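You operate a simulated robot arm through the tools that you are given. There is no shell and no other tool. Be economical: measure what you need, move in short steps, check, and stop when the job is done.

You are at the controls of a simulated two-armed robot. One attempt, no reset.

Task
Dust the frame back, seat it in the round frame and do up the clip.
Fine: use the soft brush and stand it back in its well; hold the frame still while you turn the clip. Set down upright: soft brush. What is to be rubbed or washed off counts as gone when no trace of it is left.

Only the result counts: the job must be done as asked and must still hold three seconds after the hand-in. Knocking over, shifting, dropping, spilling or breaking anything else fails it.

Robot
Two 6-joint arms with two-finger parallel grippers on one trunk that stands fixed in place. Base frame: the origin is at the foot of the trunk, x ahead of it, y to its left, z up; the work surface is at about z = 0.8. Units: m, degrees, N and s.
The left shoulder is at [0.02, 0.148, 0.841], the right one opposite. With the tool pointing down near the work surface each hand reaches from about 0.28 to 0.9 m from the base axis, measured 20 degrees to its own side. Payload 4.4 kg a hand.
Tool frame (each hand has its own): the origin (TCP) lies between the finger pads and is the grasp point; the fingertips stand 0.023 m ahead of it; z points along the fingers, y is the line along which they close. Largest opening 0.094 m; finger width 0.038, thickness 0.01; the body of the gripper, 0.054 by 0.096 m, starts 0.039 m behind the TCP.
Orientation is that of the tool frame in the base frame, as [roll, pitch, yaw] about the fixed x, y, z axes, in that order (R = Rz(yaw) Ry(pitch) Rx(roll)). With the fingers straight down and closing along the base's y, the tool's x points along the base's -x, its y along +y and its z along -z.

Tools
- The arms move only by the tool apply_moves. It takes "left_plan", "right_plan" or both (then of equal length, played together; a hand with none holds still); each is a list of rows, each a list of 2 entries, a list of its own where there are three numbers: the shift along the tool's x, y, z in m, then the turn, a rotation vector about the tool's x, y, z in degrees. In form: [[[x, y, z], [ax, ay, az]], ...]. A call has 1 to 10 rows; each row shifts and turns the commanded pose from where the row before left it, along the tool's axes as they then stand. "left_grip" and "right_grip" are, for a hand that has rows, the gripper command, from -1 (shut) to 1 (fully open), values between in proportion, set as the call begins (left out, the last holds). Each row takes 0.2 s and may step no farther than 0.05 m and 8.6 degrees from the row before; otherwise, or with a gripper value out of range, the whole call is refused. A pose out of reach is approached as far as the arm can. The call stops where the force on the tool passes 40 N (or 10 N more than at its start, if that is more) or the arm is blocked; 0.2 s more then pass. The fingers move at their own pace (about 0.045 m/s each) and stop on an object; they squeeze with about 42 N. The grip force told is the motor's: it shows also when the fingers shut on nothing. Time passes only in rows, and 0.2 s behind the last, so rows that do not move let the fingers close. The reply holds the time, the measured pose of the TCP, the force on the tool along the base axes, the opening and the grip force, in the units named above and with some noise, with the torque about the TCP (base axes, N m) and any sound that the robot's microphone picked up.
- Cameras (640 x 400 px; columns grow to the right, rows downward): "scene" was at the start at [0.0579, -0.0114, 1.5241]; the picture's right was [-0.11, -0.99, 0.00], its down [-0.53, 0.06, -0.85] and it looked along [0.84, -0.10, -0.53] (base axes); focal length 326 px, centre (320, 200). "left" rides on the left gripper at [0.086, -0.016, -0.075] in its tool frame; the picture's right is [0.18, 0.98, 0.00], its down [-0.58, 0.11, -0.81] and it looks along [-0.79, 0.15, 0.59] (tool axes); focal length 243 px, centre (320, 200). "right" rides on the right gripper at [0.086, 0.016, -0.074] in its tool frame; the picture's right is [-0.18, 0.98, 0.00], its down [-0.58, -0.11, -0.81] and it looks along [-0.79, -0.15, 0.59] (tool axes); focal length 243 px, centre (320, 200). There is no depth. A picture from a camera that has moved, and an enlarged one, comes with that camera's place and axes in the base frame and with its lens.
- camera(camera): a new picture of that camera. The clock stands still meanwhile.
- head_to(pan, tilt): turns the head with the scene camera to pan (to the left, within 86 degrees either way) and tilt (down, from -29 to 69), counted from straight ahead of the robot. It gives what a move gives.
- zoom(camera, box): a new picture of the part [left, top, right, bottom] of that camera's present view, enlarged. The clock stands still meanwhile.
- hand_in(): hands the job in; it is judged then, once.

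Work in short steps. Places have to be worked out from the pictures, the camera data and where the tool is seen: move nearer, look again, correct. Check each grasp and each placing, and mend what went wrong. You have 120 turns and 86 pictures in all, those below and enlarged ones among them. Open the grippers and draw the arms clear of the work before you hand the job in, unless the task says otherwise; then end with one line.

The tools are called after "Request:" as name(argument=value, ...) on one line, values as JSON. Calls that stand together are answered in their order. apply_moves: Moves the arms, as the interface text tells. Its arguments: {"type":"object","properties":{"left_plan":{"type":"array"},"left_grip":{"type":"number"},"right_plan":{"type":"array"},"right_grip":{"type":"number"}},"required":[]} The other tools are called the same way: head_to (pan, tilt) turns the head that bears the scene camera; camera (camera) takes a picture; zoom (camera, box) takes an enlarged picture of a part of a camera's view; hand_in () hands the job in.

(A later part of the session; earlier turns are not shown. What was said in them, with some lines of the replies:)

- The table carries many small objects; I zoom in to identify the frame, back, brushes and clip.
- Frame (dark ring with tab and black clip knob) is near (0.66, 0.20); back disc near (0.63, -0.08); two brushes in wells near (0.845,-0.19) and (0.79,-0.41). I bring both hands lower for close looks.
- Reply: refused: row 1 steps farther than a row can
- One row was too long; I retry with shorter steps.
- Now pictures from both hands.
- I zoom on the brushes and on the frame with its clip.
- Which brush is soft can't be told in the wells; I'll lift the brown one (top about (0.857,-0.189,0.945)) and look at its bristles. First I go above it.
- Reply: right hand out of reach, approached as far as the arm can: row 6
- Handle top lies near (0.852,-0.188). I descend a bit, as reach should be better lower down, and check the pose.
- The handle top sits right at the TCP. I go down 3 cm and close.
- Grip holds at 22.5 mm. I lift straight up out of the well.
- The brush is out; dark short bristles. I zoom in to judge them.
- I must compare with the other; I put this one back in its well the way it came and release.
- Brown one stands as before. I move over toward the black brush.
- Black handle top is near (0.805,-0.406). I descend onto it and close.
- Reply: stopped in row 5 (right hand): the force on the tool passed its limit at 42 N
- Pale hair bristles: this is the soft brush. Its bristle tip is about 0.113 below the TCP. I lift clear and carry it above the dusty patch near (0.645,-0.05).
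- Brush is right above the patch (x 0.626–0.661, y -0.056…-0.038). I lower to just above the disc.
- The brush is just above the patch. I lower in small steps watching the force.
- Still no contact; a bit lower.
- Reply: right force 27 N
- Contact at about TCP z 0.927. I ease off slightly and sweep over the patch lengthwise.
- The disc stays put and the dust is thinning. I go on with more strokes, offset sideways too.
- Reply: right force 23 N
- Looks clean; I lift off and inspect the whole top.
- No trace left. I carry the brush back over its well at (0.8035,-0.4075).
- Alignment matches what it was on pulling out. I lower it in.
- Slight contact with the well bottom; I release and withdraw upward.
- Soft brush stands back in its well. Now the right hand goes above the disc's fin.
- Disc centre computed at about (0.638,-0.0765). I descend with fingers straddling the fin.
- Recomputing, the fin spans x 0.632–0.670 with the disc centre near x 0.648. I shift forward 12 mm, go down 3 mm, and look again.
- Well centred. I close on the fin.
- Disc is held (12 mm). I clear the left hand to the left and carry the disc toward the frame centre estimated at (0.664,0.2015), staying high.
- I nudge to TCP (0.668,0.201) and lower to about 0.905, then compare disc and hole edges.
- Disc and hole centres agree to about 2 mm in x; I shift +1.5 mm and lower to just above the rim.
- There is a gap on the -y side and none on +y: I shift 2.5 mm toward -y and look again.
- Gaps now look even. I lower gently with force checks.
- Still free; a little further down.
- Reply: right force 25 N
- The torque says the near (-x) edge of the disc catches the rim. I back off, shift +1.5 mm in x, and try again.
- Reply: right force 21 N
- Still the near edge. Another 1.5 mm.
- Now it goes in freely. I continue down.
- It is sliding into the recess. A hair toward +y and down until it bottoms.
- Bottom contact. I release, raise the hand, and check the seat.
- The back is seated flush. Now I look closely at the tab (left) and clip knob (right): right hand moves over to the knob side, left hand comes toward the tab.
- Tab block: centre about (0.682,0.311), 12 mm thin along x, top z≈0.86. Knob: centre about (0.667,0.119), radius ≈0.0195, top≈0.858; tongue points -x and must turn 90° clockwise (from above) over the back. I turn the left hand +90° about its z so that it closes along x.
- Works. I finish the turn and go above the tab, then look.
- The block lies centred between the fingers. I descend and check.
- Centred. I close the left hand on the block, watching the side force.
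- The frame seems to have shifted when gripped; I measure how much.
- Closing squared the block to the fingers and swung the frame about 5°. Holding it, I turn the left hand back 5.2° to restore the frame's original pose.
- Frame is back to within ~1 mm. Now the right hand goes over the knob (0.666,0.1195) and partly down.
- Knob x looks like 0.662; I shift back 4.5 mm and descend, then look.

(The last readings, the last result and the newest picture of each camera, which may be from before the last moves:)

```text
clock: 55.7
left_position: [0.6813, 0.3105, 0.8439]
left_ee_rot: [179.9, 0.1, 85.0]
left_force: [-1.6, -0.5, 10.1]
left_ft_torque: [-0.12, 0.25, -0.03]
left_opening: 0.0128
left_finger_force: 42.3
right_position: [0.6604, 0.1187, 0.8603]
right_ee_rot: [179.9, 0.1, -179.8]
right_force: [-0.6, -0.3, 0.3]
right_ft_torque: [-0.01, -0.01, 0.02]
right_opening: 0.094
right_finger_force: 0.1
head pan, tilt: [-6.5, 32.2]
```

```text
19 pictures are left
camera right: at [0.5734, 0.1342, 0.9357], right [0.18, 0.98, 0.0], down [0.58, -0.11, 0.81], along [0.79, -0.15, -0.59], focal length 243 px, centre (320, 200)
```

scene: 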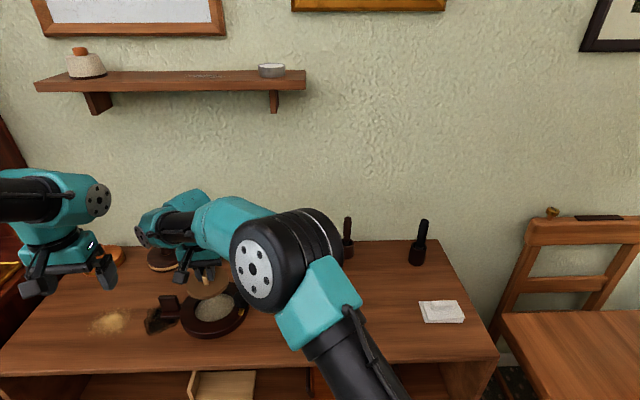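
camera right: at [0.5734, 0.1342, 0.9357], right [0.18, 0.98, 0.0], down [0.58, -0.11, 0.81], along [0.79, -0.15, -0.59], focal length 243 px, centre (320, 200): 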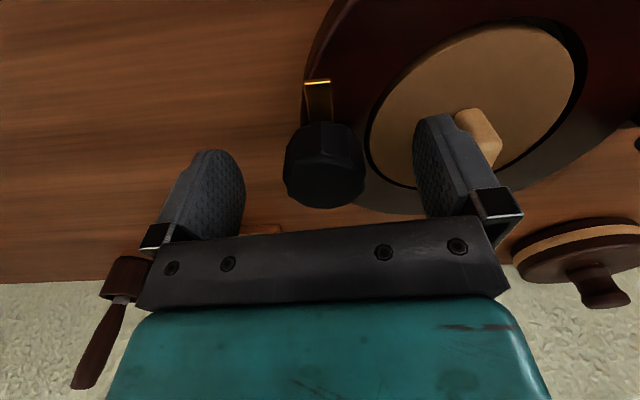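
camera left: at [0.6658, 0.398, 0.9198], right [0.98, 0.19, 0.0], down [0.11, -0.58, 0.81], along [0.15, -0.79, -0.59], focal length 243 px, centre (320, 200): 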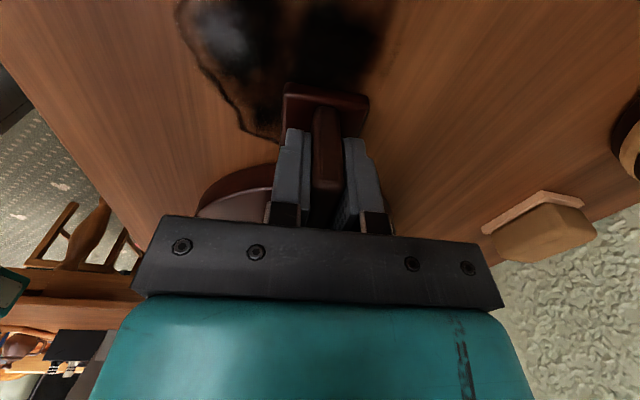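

Knob is centred under the TCP (slightly +y). I go down 4 mm, then close on it.

Request:
apply_moves(right_plan=[[[0, 0.0015, 0.004], [0, 0, 0]]])

Request:
apply_moves(right_plan=[[[0, 0, 0], [0, 0, 0]], [[0, 0, 0], [0, 0, 0]], [[0, 0, 0], [0, 0, 0]], [[0, 0, 0], [0, 0, 0]], [[0, 0, 0], [0, 0, 0]]], right_grip=-1)

Request:
camera(camera="right")

```text
clock: 56.1
left_position: [0.681, 0.3112, 0.8441]
left_ee_rot: [179.8, 0.1, 85.0]
left_force: [-2.7, -0.2, 10.6]
left_ft_torque: [0.04, 0.23, -0.03]
left_opening: 0.0128
left_finger_force: 42.1
right_position: [0.6595, 0.121, 0.8574]
right_ee_rot: [179.9, 0.1, -179.9]
right_force: [-0.3, -0.3, 0.4]
right_ft_torque: [-0.01, 0.02, -0.03]
right_opening: 0.0939
right_finger_force: 0.2
head pan, tilt: [-6.5, 32.2]
```

```text
clock: 57.3
left_position: [0.6818, 0.3112, 0.8445]
left_ee_rot: [180.0, 0.1, 85.0]
left_force: [-0.8, 0.4, 11.9]
left_ft_torque: [0.31, 0.24, -0.05]
left_opening: 0.0128
left_finger_force: 42.0
right_position: [0.6594, 0.1216, 0.8559]
right_ee_rot: [179.9, 0.1, -179.8]
right_force: [0.8, 1.4, -0.4]
right_ft_torque: [-0.57, -0.01, 0.02]
right_opening: 0.0397
right_finger_force: 42.3
head pan, tilt: [-6.5, 32.2]
```

```text
18 pictures are left
camera right: at [0.5735, 0.1358, 0.9315], right [0.18, 0.98, 0.0], down [0.58, -0.11, 0.81], along [0.79, -0.15, -0.59], focal length 243 px, centre (320, 200)
```

right: 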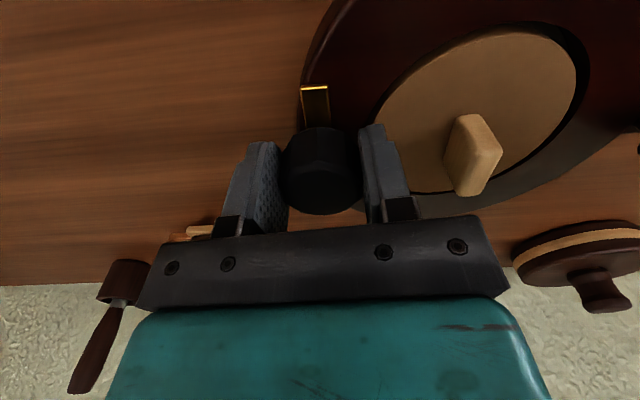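

Gripped at 39.7 mm. I turn 30° clockwise (from above) and check forces and sound.

Request:
apply_moves(right_plan=[[[0, 0, 0], [0, 0, 5]], [[0, 0, 0], [0, 0, 5]], [[0, 0, 0], [0, 0, 5]], [[0, 0, 0], [0, 0, 5]], [[0, 0, 0], [0, 0, 5]], [[0, 0, 0], [0, 0, 5]]])

Request:
zoom(camera="scene", box=[140, 250, 290, 350])

```text
clock: 58.7
left_position: [0.6812, 0.3111, 0.844]
left_ee_rot: [179.8, 0.1, 84.8]
left_force: [-3.9, -13.9, 15.4]
left_ft_torque: [0.04, 0.14, -0.31]
left_opening: 0.0128
left_finger_force: 43.0
right_position: [0.6607, 0.1216, 0.8581]
right_ee_rot: [179.9, 0.0, 150.0]
right_force: [2.6, 17.5, -3.7]
right_ft_torque: [-0.47, 0.17, 0.07]
right_opening: 0.04
right_finger_force: 42.1
head pan, tilt: [-6.5, 32.2]
```

```text
4.00 times, centred on (215, 300) of scene
camera zoom: at [0.0578, -0.0114, 1.5241], right [-0.11, -0.99, 0.0], down [-0.53, 0.06, -0.85], along [0.84, -0.1, -0.53], focal length 1306 px, centre (740, -200)
```

zoom: 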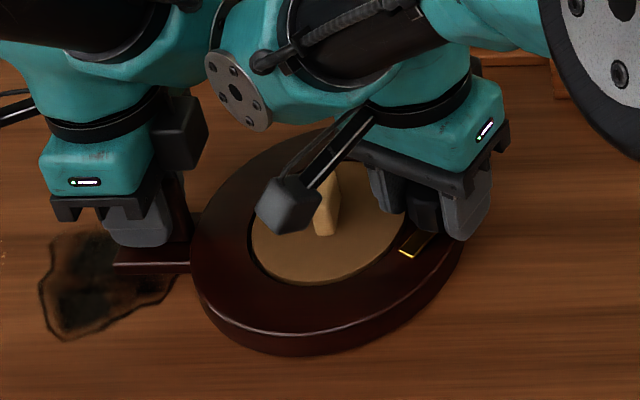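

The tongue is turning, but a side force shows the knob axis lies ~3 mm ahead of my TCP. I correct for it and turn on another 30°, pivoting about that axis.

Request:
apply_moves(right_plan=[[[0.0004, 0.0015, 0], [0, 0, 0]], [[0, 0.0003, 0], [0, 0, 5]], [[0, 0.0003, 0], [0, 0, 5]], [[0, 0.0003, 0], [0, 0, 5]], [[0, 0.0003, 0], [0, 0, 5]], [[0, 0.0003, 0], [0, 0, 5]], [[0, 0.0003, 0], [0, 0, 5]]])

```text
clock: 60.3
left_position: [0.6823, 0.3098, 0.8448]
left_ee_rot: [179.9, 0.0, 84.9]
left_force: [1.0, -18.5, 13.5]
left_ft_torque: [0.29, 0.21, -0.07]
left_opening: 0.0125
left_finger_force: 42.5
right_position: [0.6625, 0.1243, 0.8556]
right_ee_rot: [179.8, -0.1, 120.0]
right_force: [4.3, 13.9, 2.9]
right_ft_torque: [-0.47, 0.31, 0.05]
right_opening: 0.0399
right_finger_force: 41.6
head pan, tilt: [-6.5, 32.2]
```

Forces moderate. I ease 1.5 mm toward +y and complete the last 30°.

Request:
apply_moves(right_plan=[[[0.0013, 0.0008, 0], [0, 0, 0]], [[0, 0.0003, 0], [0, 0, 5]], [[0, 0.0003, 0], [0, 0, 5]], [[0, 0.0003, 0], [0, 0, 5]], [[0, 0.0003, 0], [0, 0, 5]], [[0, 0.0003, 0], [0, 0, 5]], [[0, 0.0003, 0], [0, 0, 5]]])

Request:
zoom(camera="scene", box=[140, 250, 290, 350])

Request:
camera(camera="right")

```text
clock: 61.9
left_position: [0.682, 0.3115, 0.8448]
left_ee_rot: [179.9, 0.0, 84.9]
left_force: [-2.3, 1.4, 10.2]
left_ft_torque: [-0.6, 0.12, -0.89]
left_opening: 0.0126
left_finger_force: 42.5
right_position: [0.6646, 0.1249, 0.8562]
right_ee_rot: [179.8, -0.1, 90.0]
right_force: [11.4, -8.9, 15.1]
right_ft_torque: [-0.2, 0.28, 0.32]
right_opening: 0.0398
right_finger_force: 41.8
head pan, tilt: [-6.5, 32.2]
```

```text
4.00 times, centred on (215, 300) of scene
camera zoom: at [0.0577, -0.0117, 1.5241], right [-0.11, -0.99, 0.0], down [-0.53, 0.06, -0.85], along [0.84, -0.1, -0.53], focal length 1306 px, centre (740, -200)
```

zoom: 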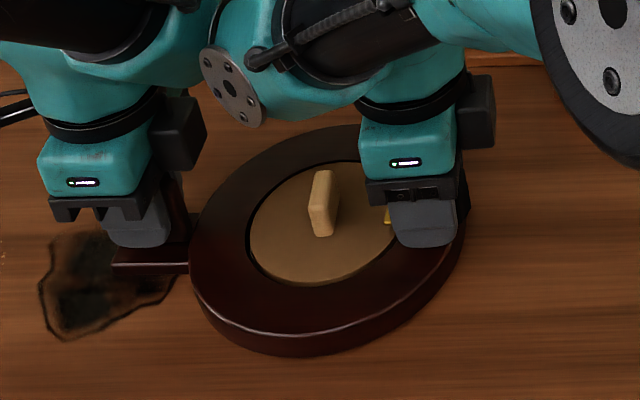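

```text
15 pictures are left
camera right: at [0.68, 0.2108, 0.9318], right [0.98, -0.18, 0.0], down [-0.11, -0.58, 0.8], along [-0.15, -0.79, -0.59], focal length 243 px, centre (320, 200)
```

right: 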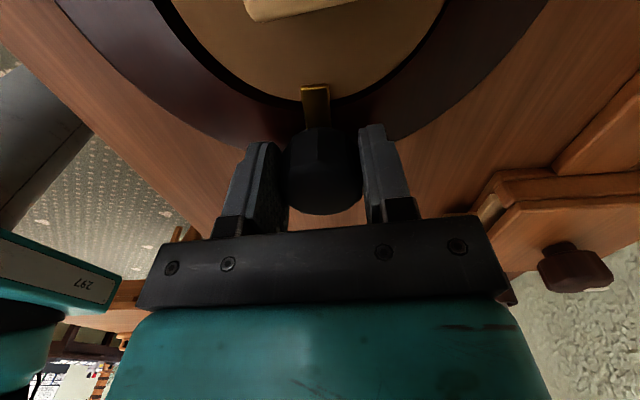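

The tongue now lies over the back; torque is rising slightly. I try 4° more to make sure it reaches its end.

Request:
apply_moves(right_plan=[[[0, 0.0001, 0], [0, 0, 2]], [[0, 0.0001, 0], [0, 0, 2]], [[0, 0, 0], [0, 0, 0]]])

Request:
zoom(camera="right", box=[250, 50, 390, 150])

```text
clock: 62.7
left_position: [0.683, 0.3124, 0.8449]
left_ee_rot: [-180.0, 0.1, 84.9]
left_force: [-2.4, 1.3, 9.3]
left_ft_torque: [0.63, 0.03, -1.51]
left_opening: 0.013
left_finger_force: 42.2
right_position: [0.6645, 0.1265, 0.8569]
right_ee_rot: [179.9, -0.1, 86.2]
right_force: [10.8, 1.8, 15.6]
right_ft_torque: [-0.25, 0.39, 0.63]
right_opening: 0.0398
right_finger_force: 42.3
head pan, tilt: [-6.5, 32.2]
```

```text
4.00 times, centred on (320, 100) of right
camera zoom: at [0.6857, 0.2106, 0.9317], right [0.97, -0.25, 0.0], down [-0.15, -0.57, 0.8], along [-0.2, -0.78, -0.59], focal length 970 px, centre (320, 600)
```

zoom: 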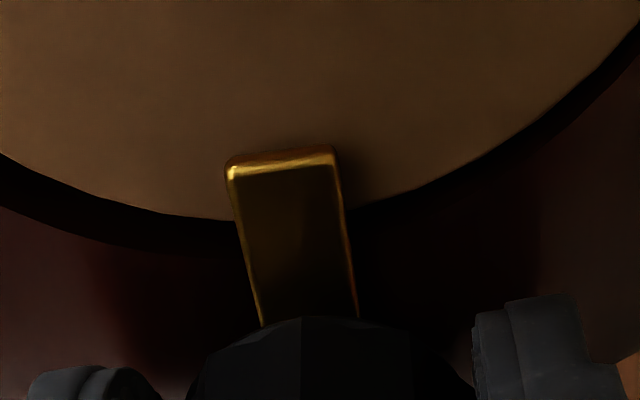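

Torque doubled: the clip is at its stop, tongue over the back. I release the knob and raise the right hand, while the left still holds.

Request:
apply_moves(right_plan=[[[0, 0, 0], [0, 0, 0]], [[0, 0, 0], [0, 0, 0]], [[0, 0, 0], [0, 0, 0]], [[0, 0, 0], [0, 0, 0]], [[0, 0, -0.03], [0, 0, 0]], [[0, 0, -0.04], [0, 0, 0]], [[0, 0, -0.04], [0, 0, 0]]], right_grip=1)

Request:
camera(camera="right")

```text
clock: 64.1
left_position: [0.6825, 0.312, 0.8476]
left_ee_rot: [179.7, 0.0, 85.0]
left_force: [0.1, 0.7, -2.8]
left_ft_torque: [0.34, -0.01, -0.02]
left_opening: 0.0127
left_finger_force: 41.5
right_position: [0.6633, 0.1189, 0.9192]
right_ee_rot: [-179.2, 0.6, 85.5]
right_force: [0.7, -0.5, -0.3]
right_ft_torque: [0.07, 0.13, -0.15]
right_opening: 0.0941
right_finger_force: 0.1
head pan, tilt: [-6.5, 32.2]
stopped in row 7 (right hand): the force on the tool passed its limit at 82 N (the readings are from after the stop); the commanded pose is now the measured one
```

```text
13 pictures are left
camera right: at [0.6862, 0.2039, 0.9931], right [0.97, -0.26, -0.01], down [-0.14, -0.56, 0.81], along [-0.22, -0.78, -0.58], focal length 243 px, centre (320, 200)
```

right: 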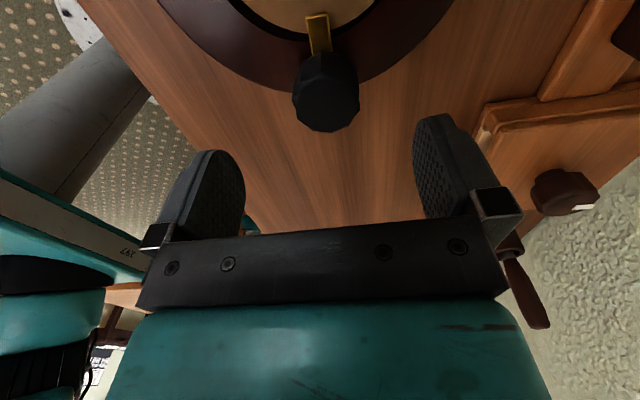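

The right hand touched something on the way up, likely the left arm. I look at the scene.

Request:
camera(camera="scene")

```text
12 pictures are left
```

scene: 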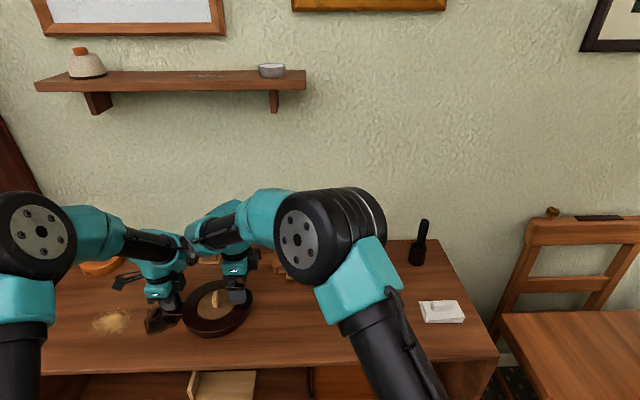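

The right wrist bumped the left forearm. I draw the right hand away toward -y before going up.

Request:
apply_moves(right_plan=[[[-0.02, 0, 0], [0, 0, 0]], [[-0.04, 0, 0], [0, 0, 0]], [[-0.04, 0, 0], [0, 0, 0]], [[-0.04, 0, -0.02], [0, 0, 0]], [[-0.04, 0, -0.02], [0, 0, 0]]])

Request:
zoom(camera="scene", box=[140, 250, 290, 350])

```text
clock: 65.3
left_position: [0.6835, 0.3133, 0.8485]
left_ee_rot: [179.4, 0.2, 85.1]
left_force: [-0.3, 1.0, -3.5]
left_ft_torque: [0.32, -0.03, 0.0]
left_opening: 0.0129
left_finger_force: 42.6
right_position: [0.6511, -0.0584, 0.9596]
right_ee_rot: [-179.3, 0.5, 85.6]
right_force: [-0.9, 0.2, -0.5]
right_ft_torque: [-0.01, -0.01, -0.01]
right_opening: 0.0938
right_finger_force: 0.1
head pan, tilt: [-6.5, 32.2]
```

```text
4.00 times, centred on (215, 300) of scene
camera zoom: at [0.0582, -0.011, 1.524], right [-0.11, -0.99, 0.0], down [-0.53, 0.06, -0.85], along [0.84, -0.1, -0.53], focal length 1306 px, centre (740, -200)
```

zoom: 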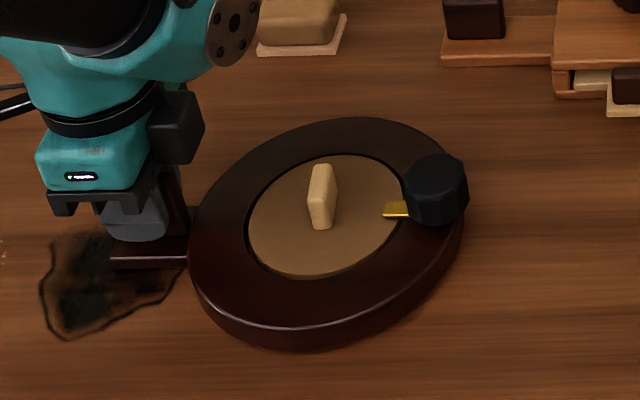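

The bump lifted the left hand ~4 mm (it carries the frame's weight). I lower it back gently.

Request:
apply_moves(left_plan=[[[0, 0, 0.0015], [0, 0.4, 0]], [[0, 0, 0.0015], [0, 0, 0]], [[0, 0, 0], [0, 0, 0]]])

```text
clock: 66.1
left_position: [0.6835, 0.3132, 0.8449]
left_ee_rot: [179.4, -0.3, 85.1]
left_force: [0.5, 0.1, 8.2]
left_ft_torque: [-1.41, 0.85, -0.03]
left_opening: 0.0128
left_finger_force: 42.2
right_position: [0.6501, -0.0586, 0.9605]
right_ee_rot: [-179.2, 0.6, 85.5]
right_force: [0.4, 0.2, 0.7]
right_ft_torque: [0.01, 0.02, -0.01]
right_opening: 0.0941
right_finger_force: 0.0
head pan, tilt: [-6.5, 32.2]
```

Frame rests on the table. I open the left hand and raise it straight.

Request:
apply_moves(left_plan=[[[0, 0, 0], [0, 0, 0]], [[0, 0, 0], [0, 0, 0]], [[0, 0, 0], [0, 0, 0]], [[0, 0, 0], [0, 0, 0]], [[0, 0, -0.03], [0, 0, 0]], [[0, 0, -0.04], [0, 0, 0]], [[0, 0, -0.04], [0, 0, 0]], [[0.03, -0.03, 0], [0, 0, 0]], [[0.03, -0.03, 0], [0, 0, 0]]], left_grip=1)

Request:
camera(camera="scene")

Request:
zoom(camera="scene", box=[140, 250, 290, 350])

```text
clock: 68.1
left_position: [0.6257, 0.3744, 0.9536]
left_ee_rot: [179.5, -0.3, 85.1]
left_force: [0.4, -0.7, 0.0]
left_ft_torque: [-0.01, 0.0, 0.02]
left_opening: 0.094
left_finger_force: 0.2
right_position: [0.6504, -0.0602, 0.961]
right_ee_rot: [-179.2, 0.5, 85.5]
right_force: [0.4, -0.8, -1.3]
right_ft_torque: [0.04, 0.0, 0.0]
right_opening: 0.0942
right_finger_force: 0.0
head pan, tilt: [-6.5, 32.2]
```

```text
10 pictures are left
```

scene: 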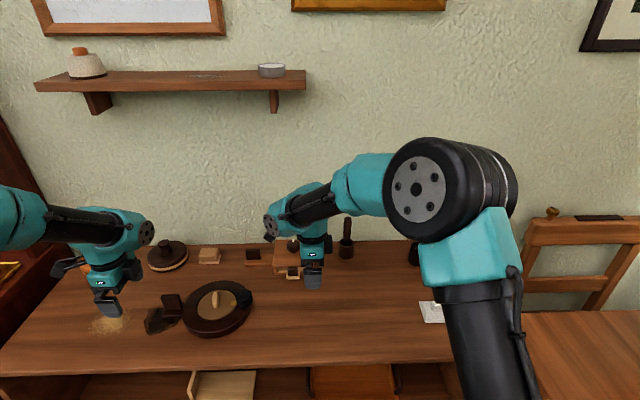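

```text
4.00 times, centred on (215, 300) of scene
camera zoom: at [0.0583, -0.0117, 1.524], right [-0.11, -0.99, 0.0], down [-0.53, 0.06, -0.85], along [0.84, -0.1, -0.53], focal length 1306 px, centre (740, -200)
```

zoom: 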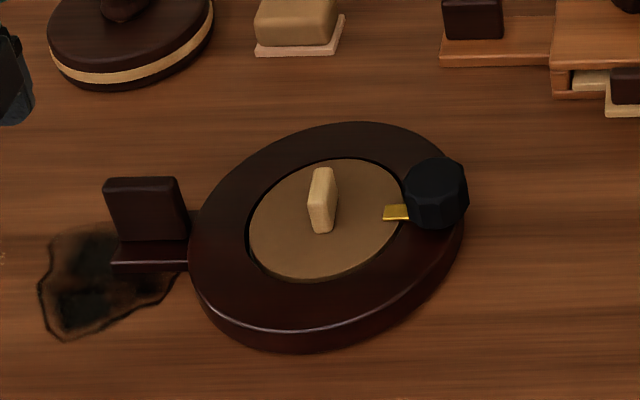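

Back seated, clip across it, frame where it was. I raise both arms clear and take a last look.

Request:
apply_moves(left_plan=[[[0, 0, -0.045], [0, 0, 0]], [[0, 0, -0.045], [0, 0, 0]], [[0, 0, -0.045], [0, 0, 0]], [[0, 0, -0.03], [0, 0, 0]]], right_plan=[[[-0.02, 0, -0.04], [0, 0, 0]], [[-0.02, 0, -0.04], [0, 0, 0]], [[-0.02, 0, -0.04], [0, 0, 0]], [[-0.02, 0, -0.04], [0, 0, 0]]])

Request:
camera(camera="scene")

Request:
zoom(camera="left", box=[180, 0, 460, 180])

```text
clock: 69.1
left_position: [0.6276, 0.3748, 1.1203]
left_ee_rot: [179.5, -0.3, 85.2]
left_force: [0.5, 0.5, -0.8]
left_ft_torque: [0.0, 0.02, 0.01]
left_opening: 0.0939
left_finger_force: 0.0
right_position: [0.6445, -0.1372, 1.1223]
right_ee_rot: [-179.1, 0.6, 85.6]
right_force: [0.4, -0.3, -0.3]
right_ft_torque: [-0.01, 0.02, -0.03]
right_opening: 0.0941
right_finger_force: 0.1
head pan, tilt: [-6.5, 32.2]
```

```text
8 pictures are left
```

scene: 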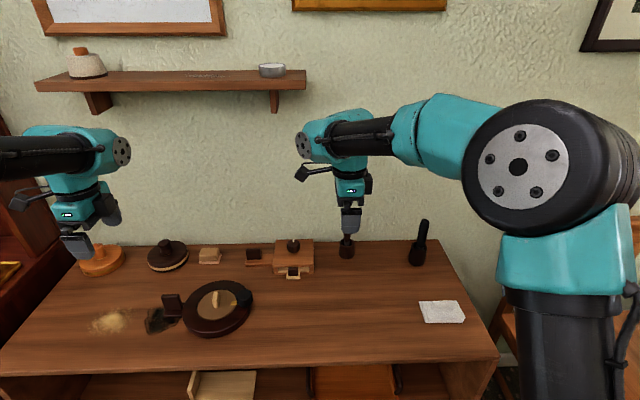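

```text
2.22 times, centred on (320, 90) of left
camera zoom: at [0.6184, 0.4631, 1.1956], right [0.99, 0.1, 0.01], down [0.05, -0.59, 0.8], along [0.09, -0.8, -0.59], focal length 539 px, centre (320, 444)
```

zoom: 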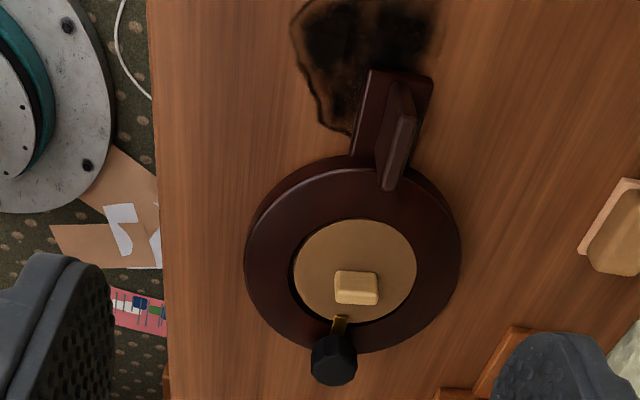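

Everything is in place: the back is clean and seated, the clip is across it, both brushes stand in their wells, and the arms are clear. I hand the job in.

Request:
hand_in()

```text
The job is handed in.
```

I dusted the frame back with the soft brush until no trace showed, seated it in the round frame, turned the clip to its stop over it, and stood the brush back in its well. While I gripped the frame it swung about 5° and a bump between the arms lifted it about 4 mm; I put it back to within about 2 mm both times.
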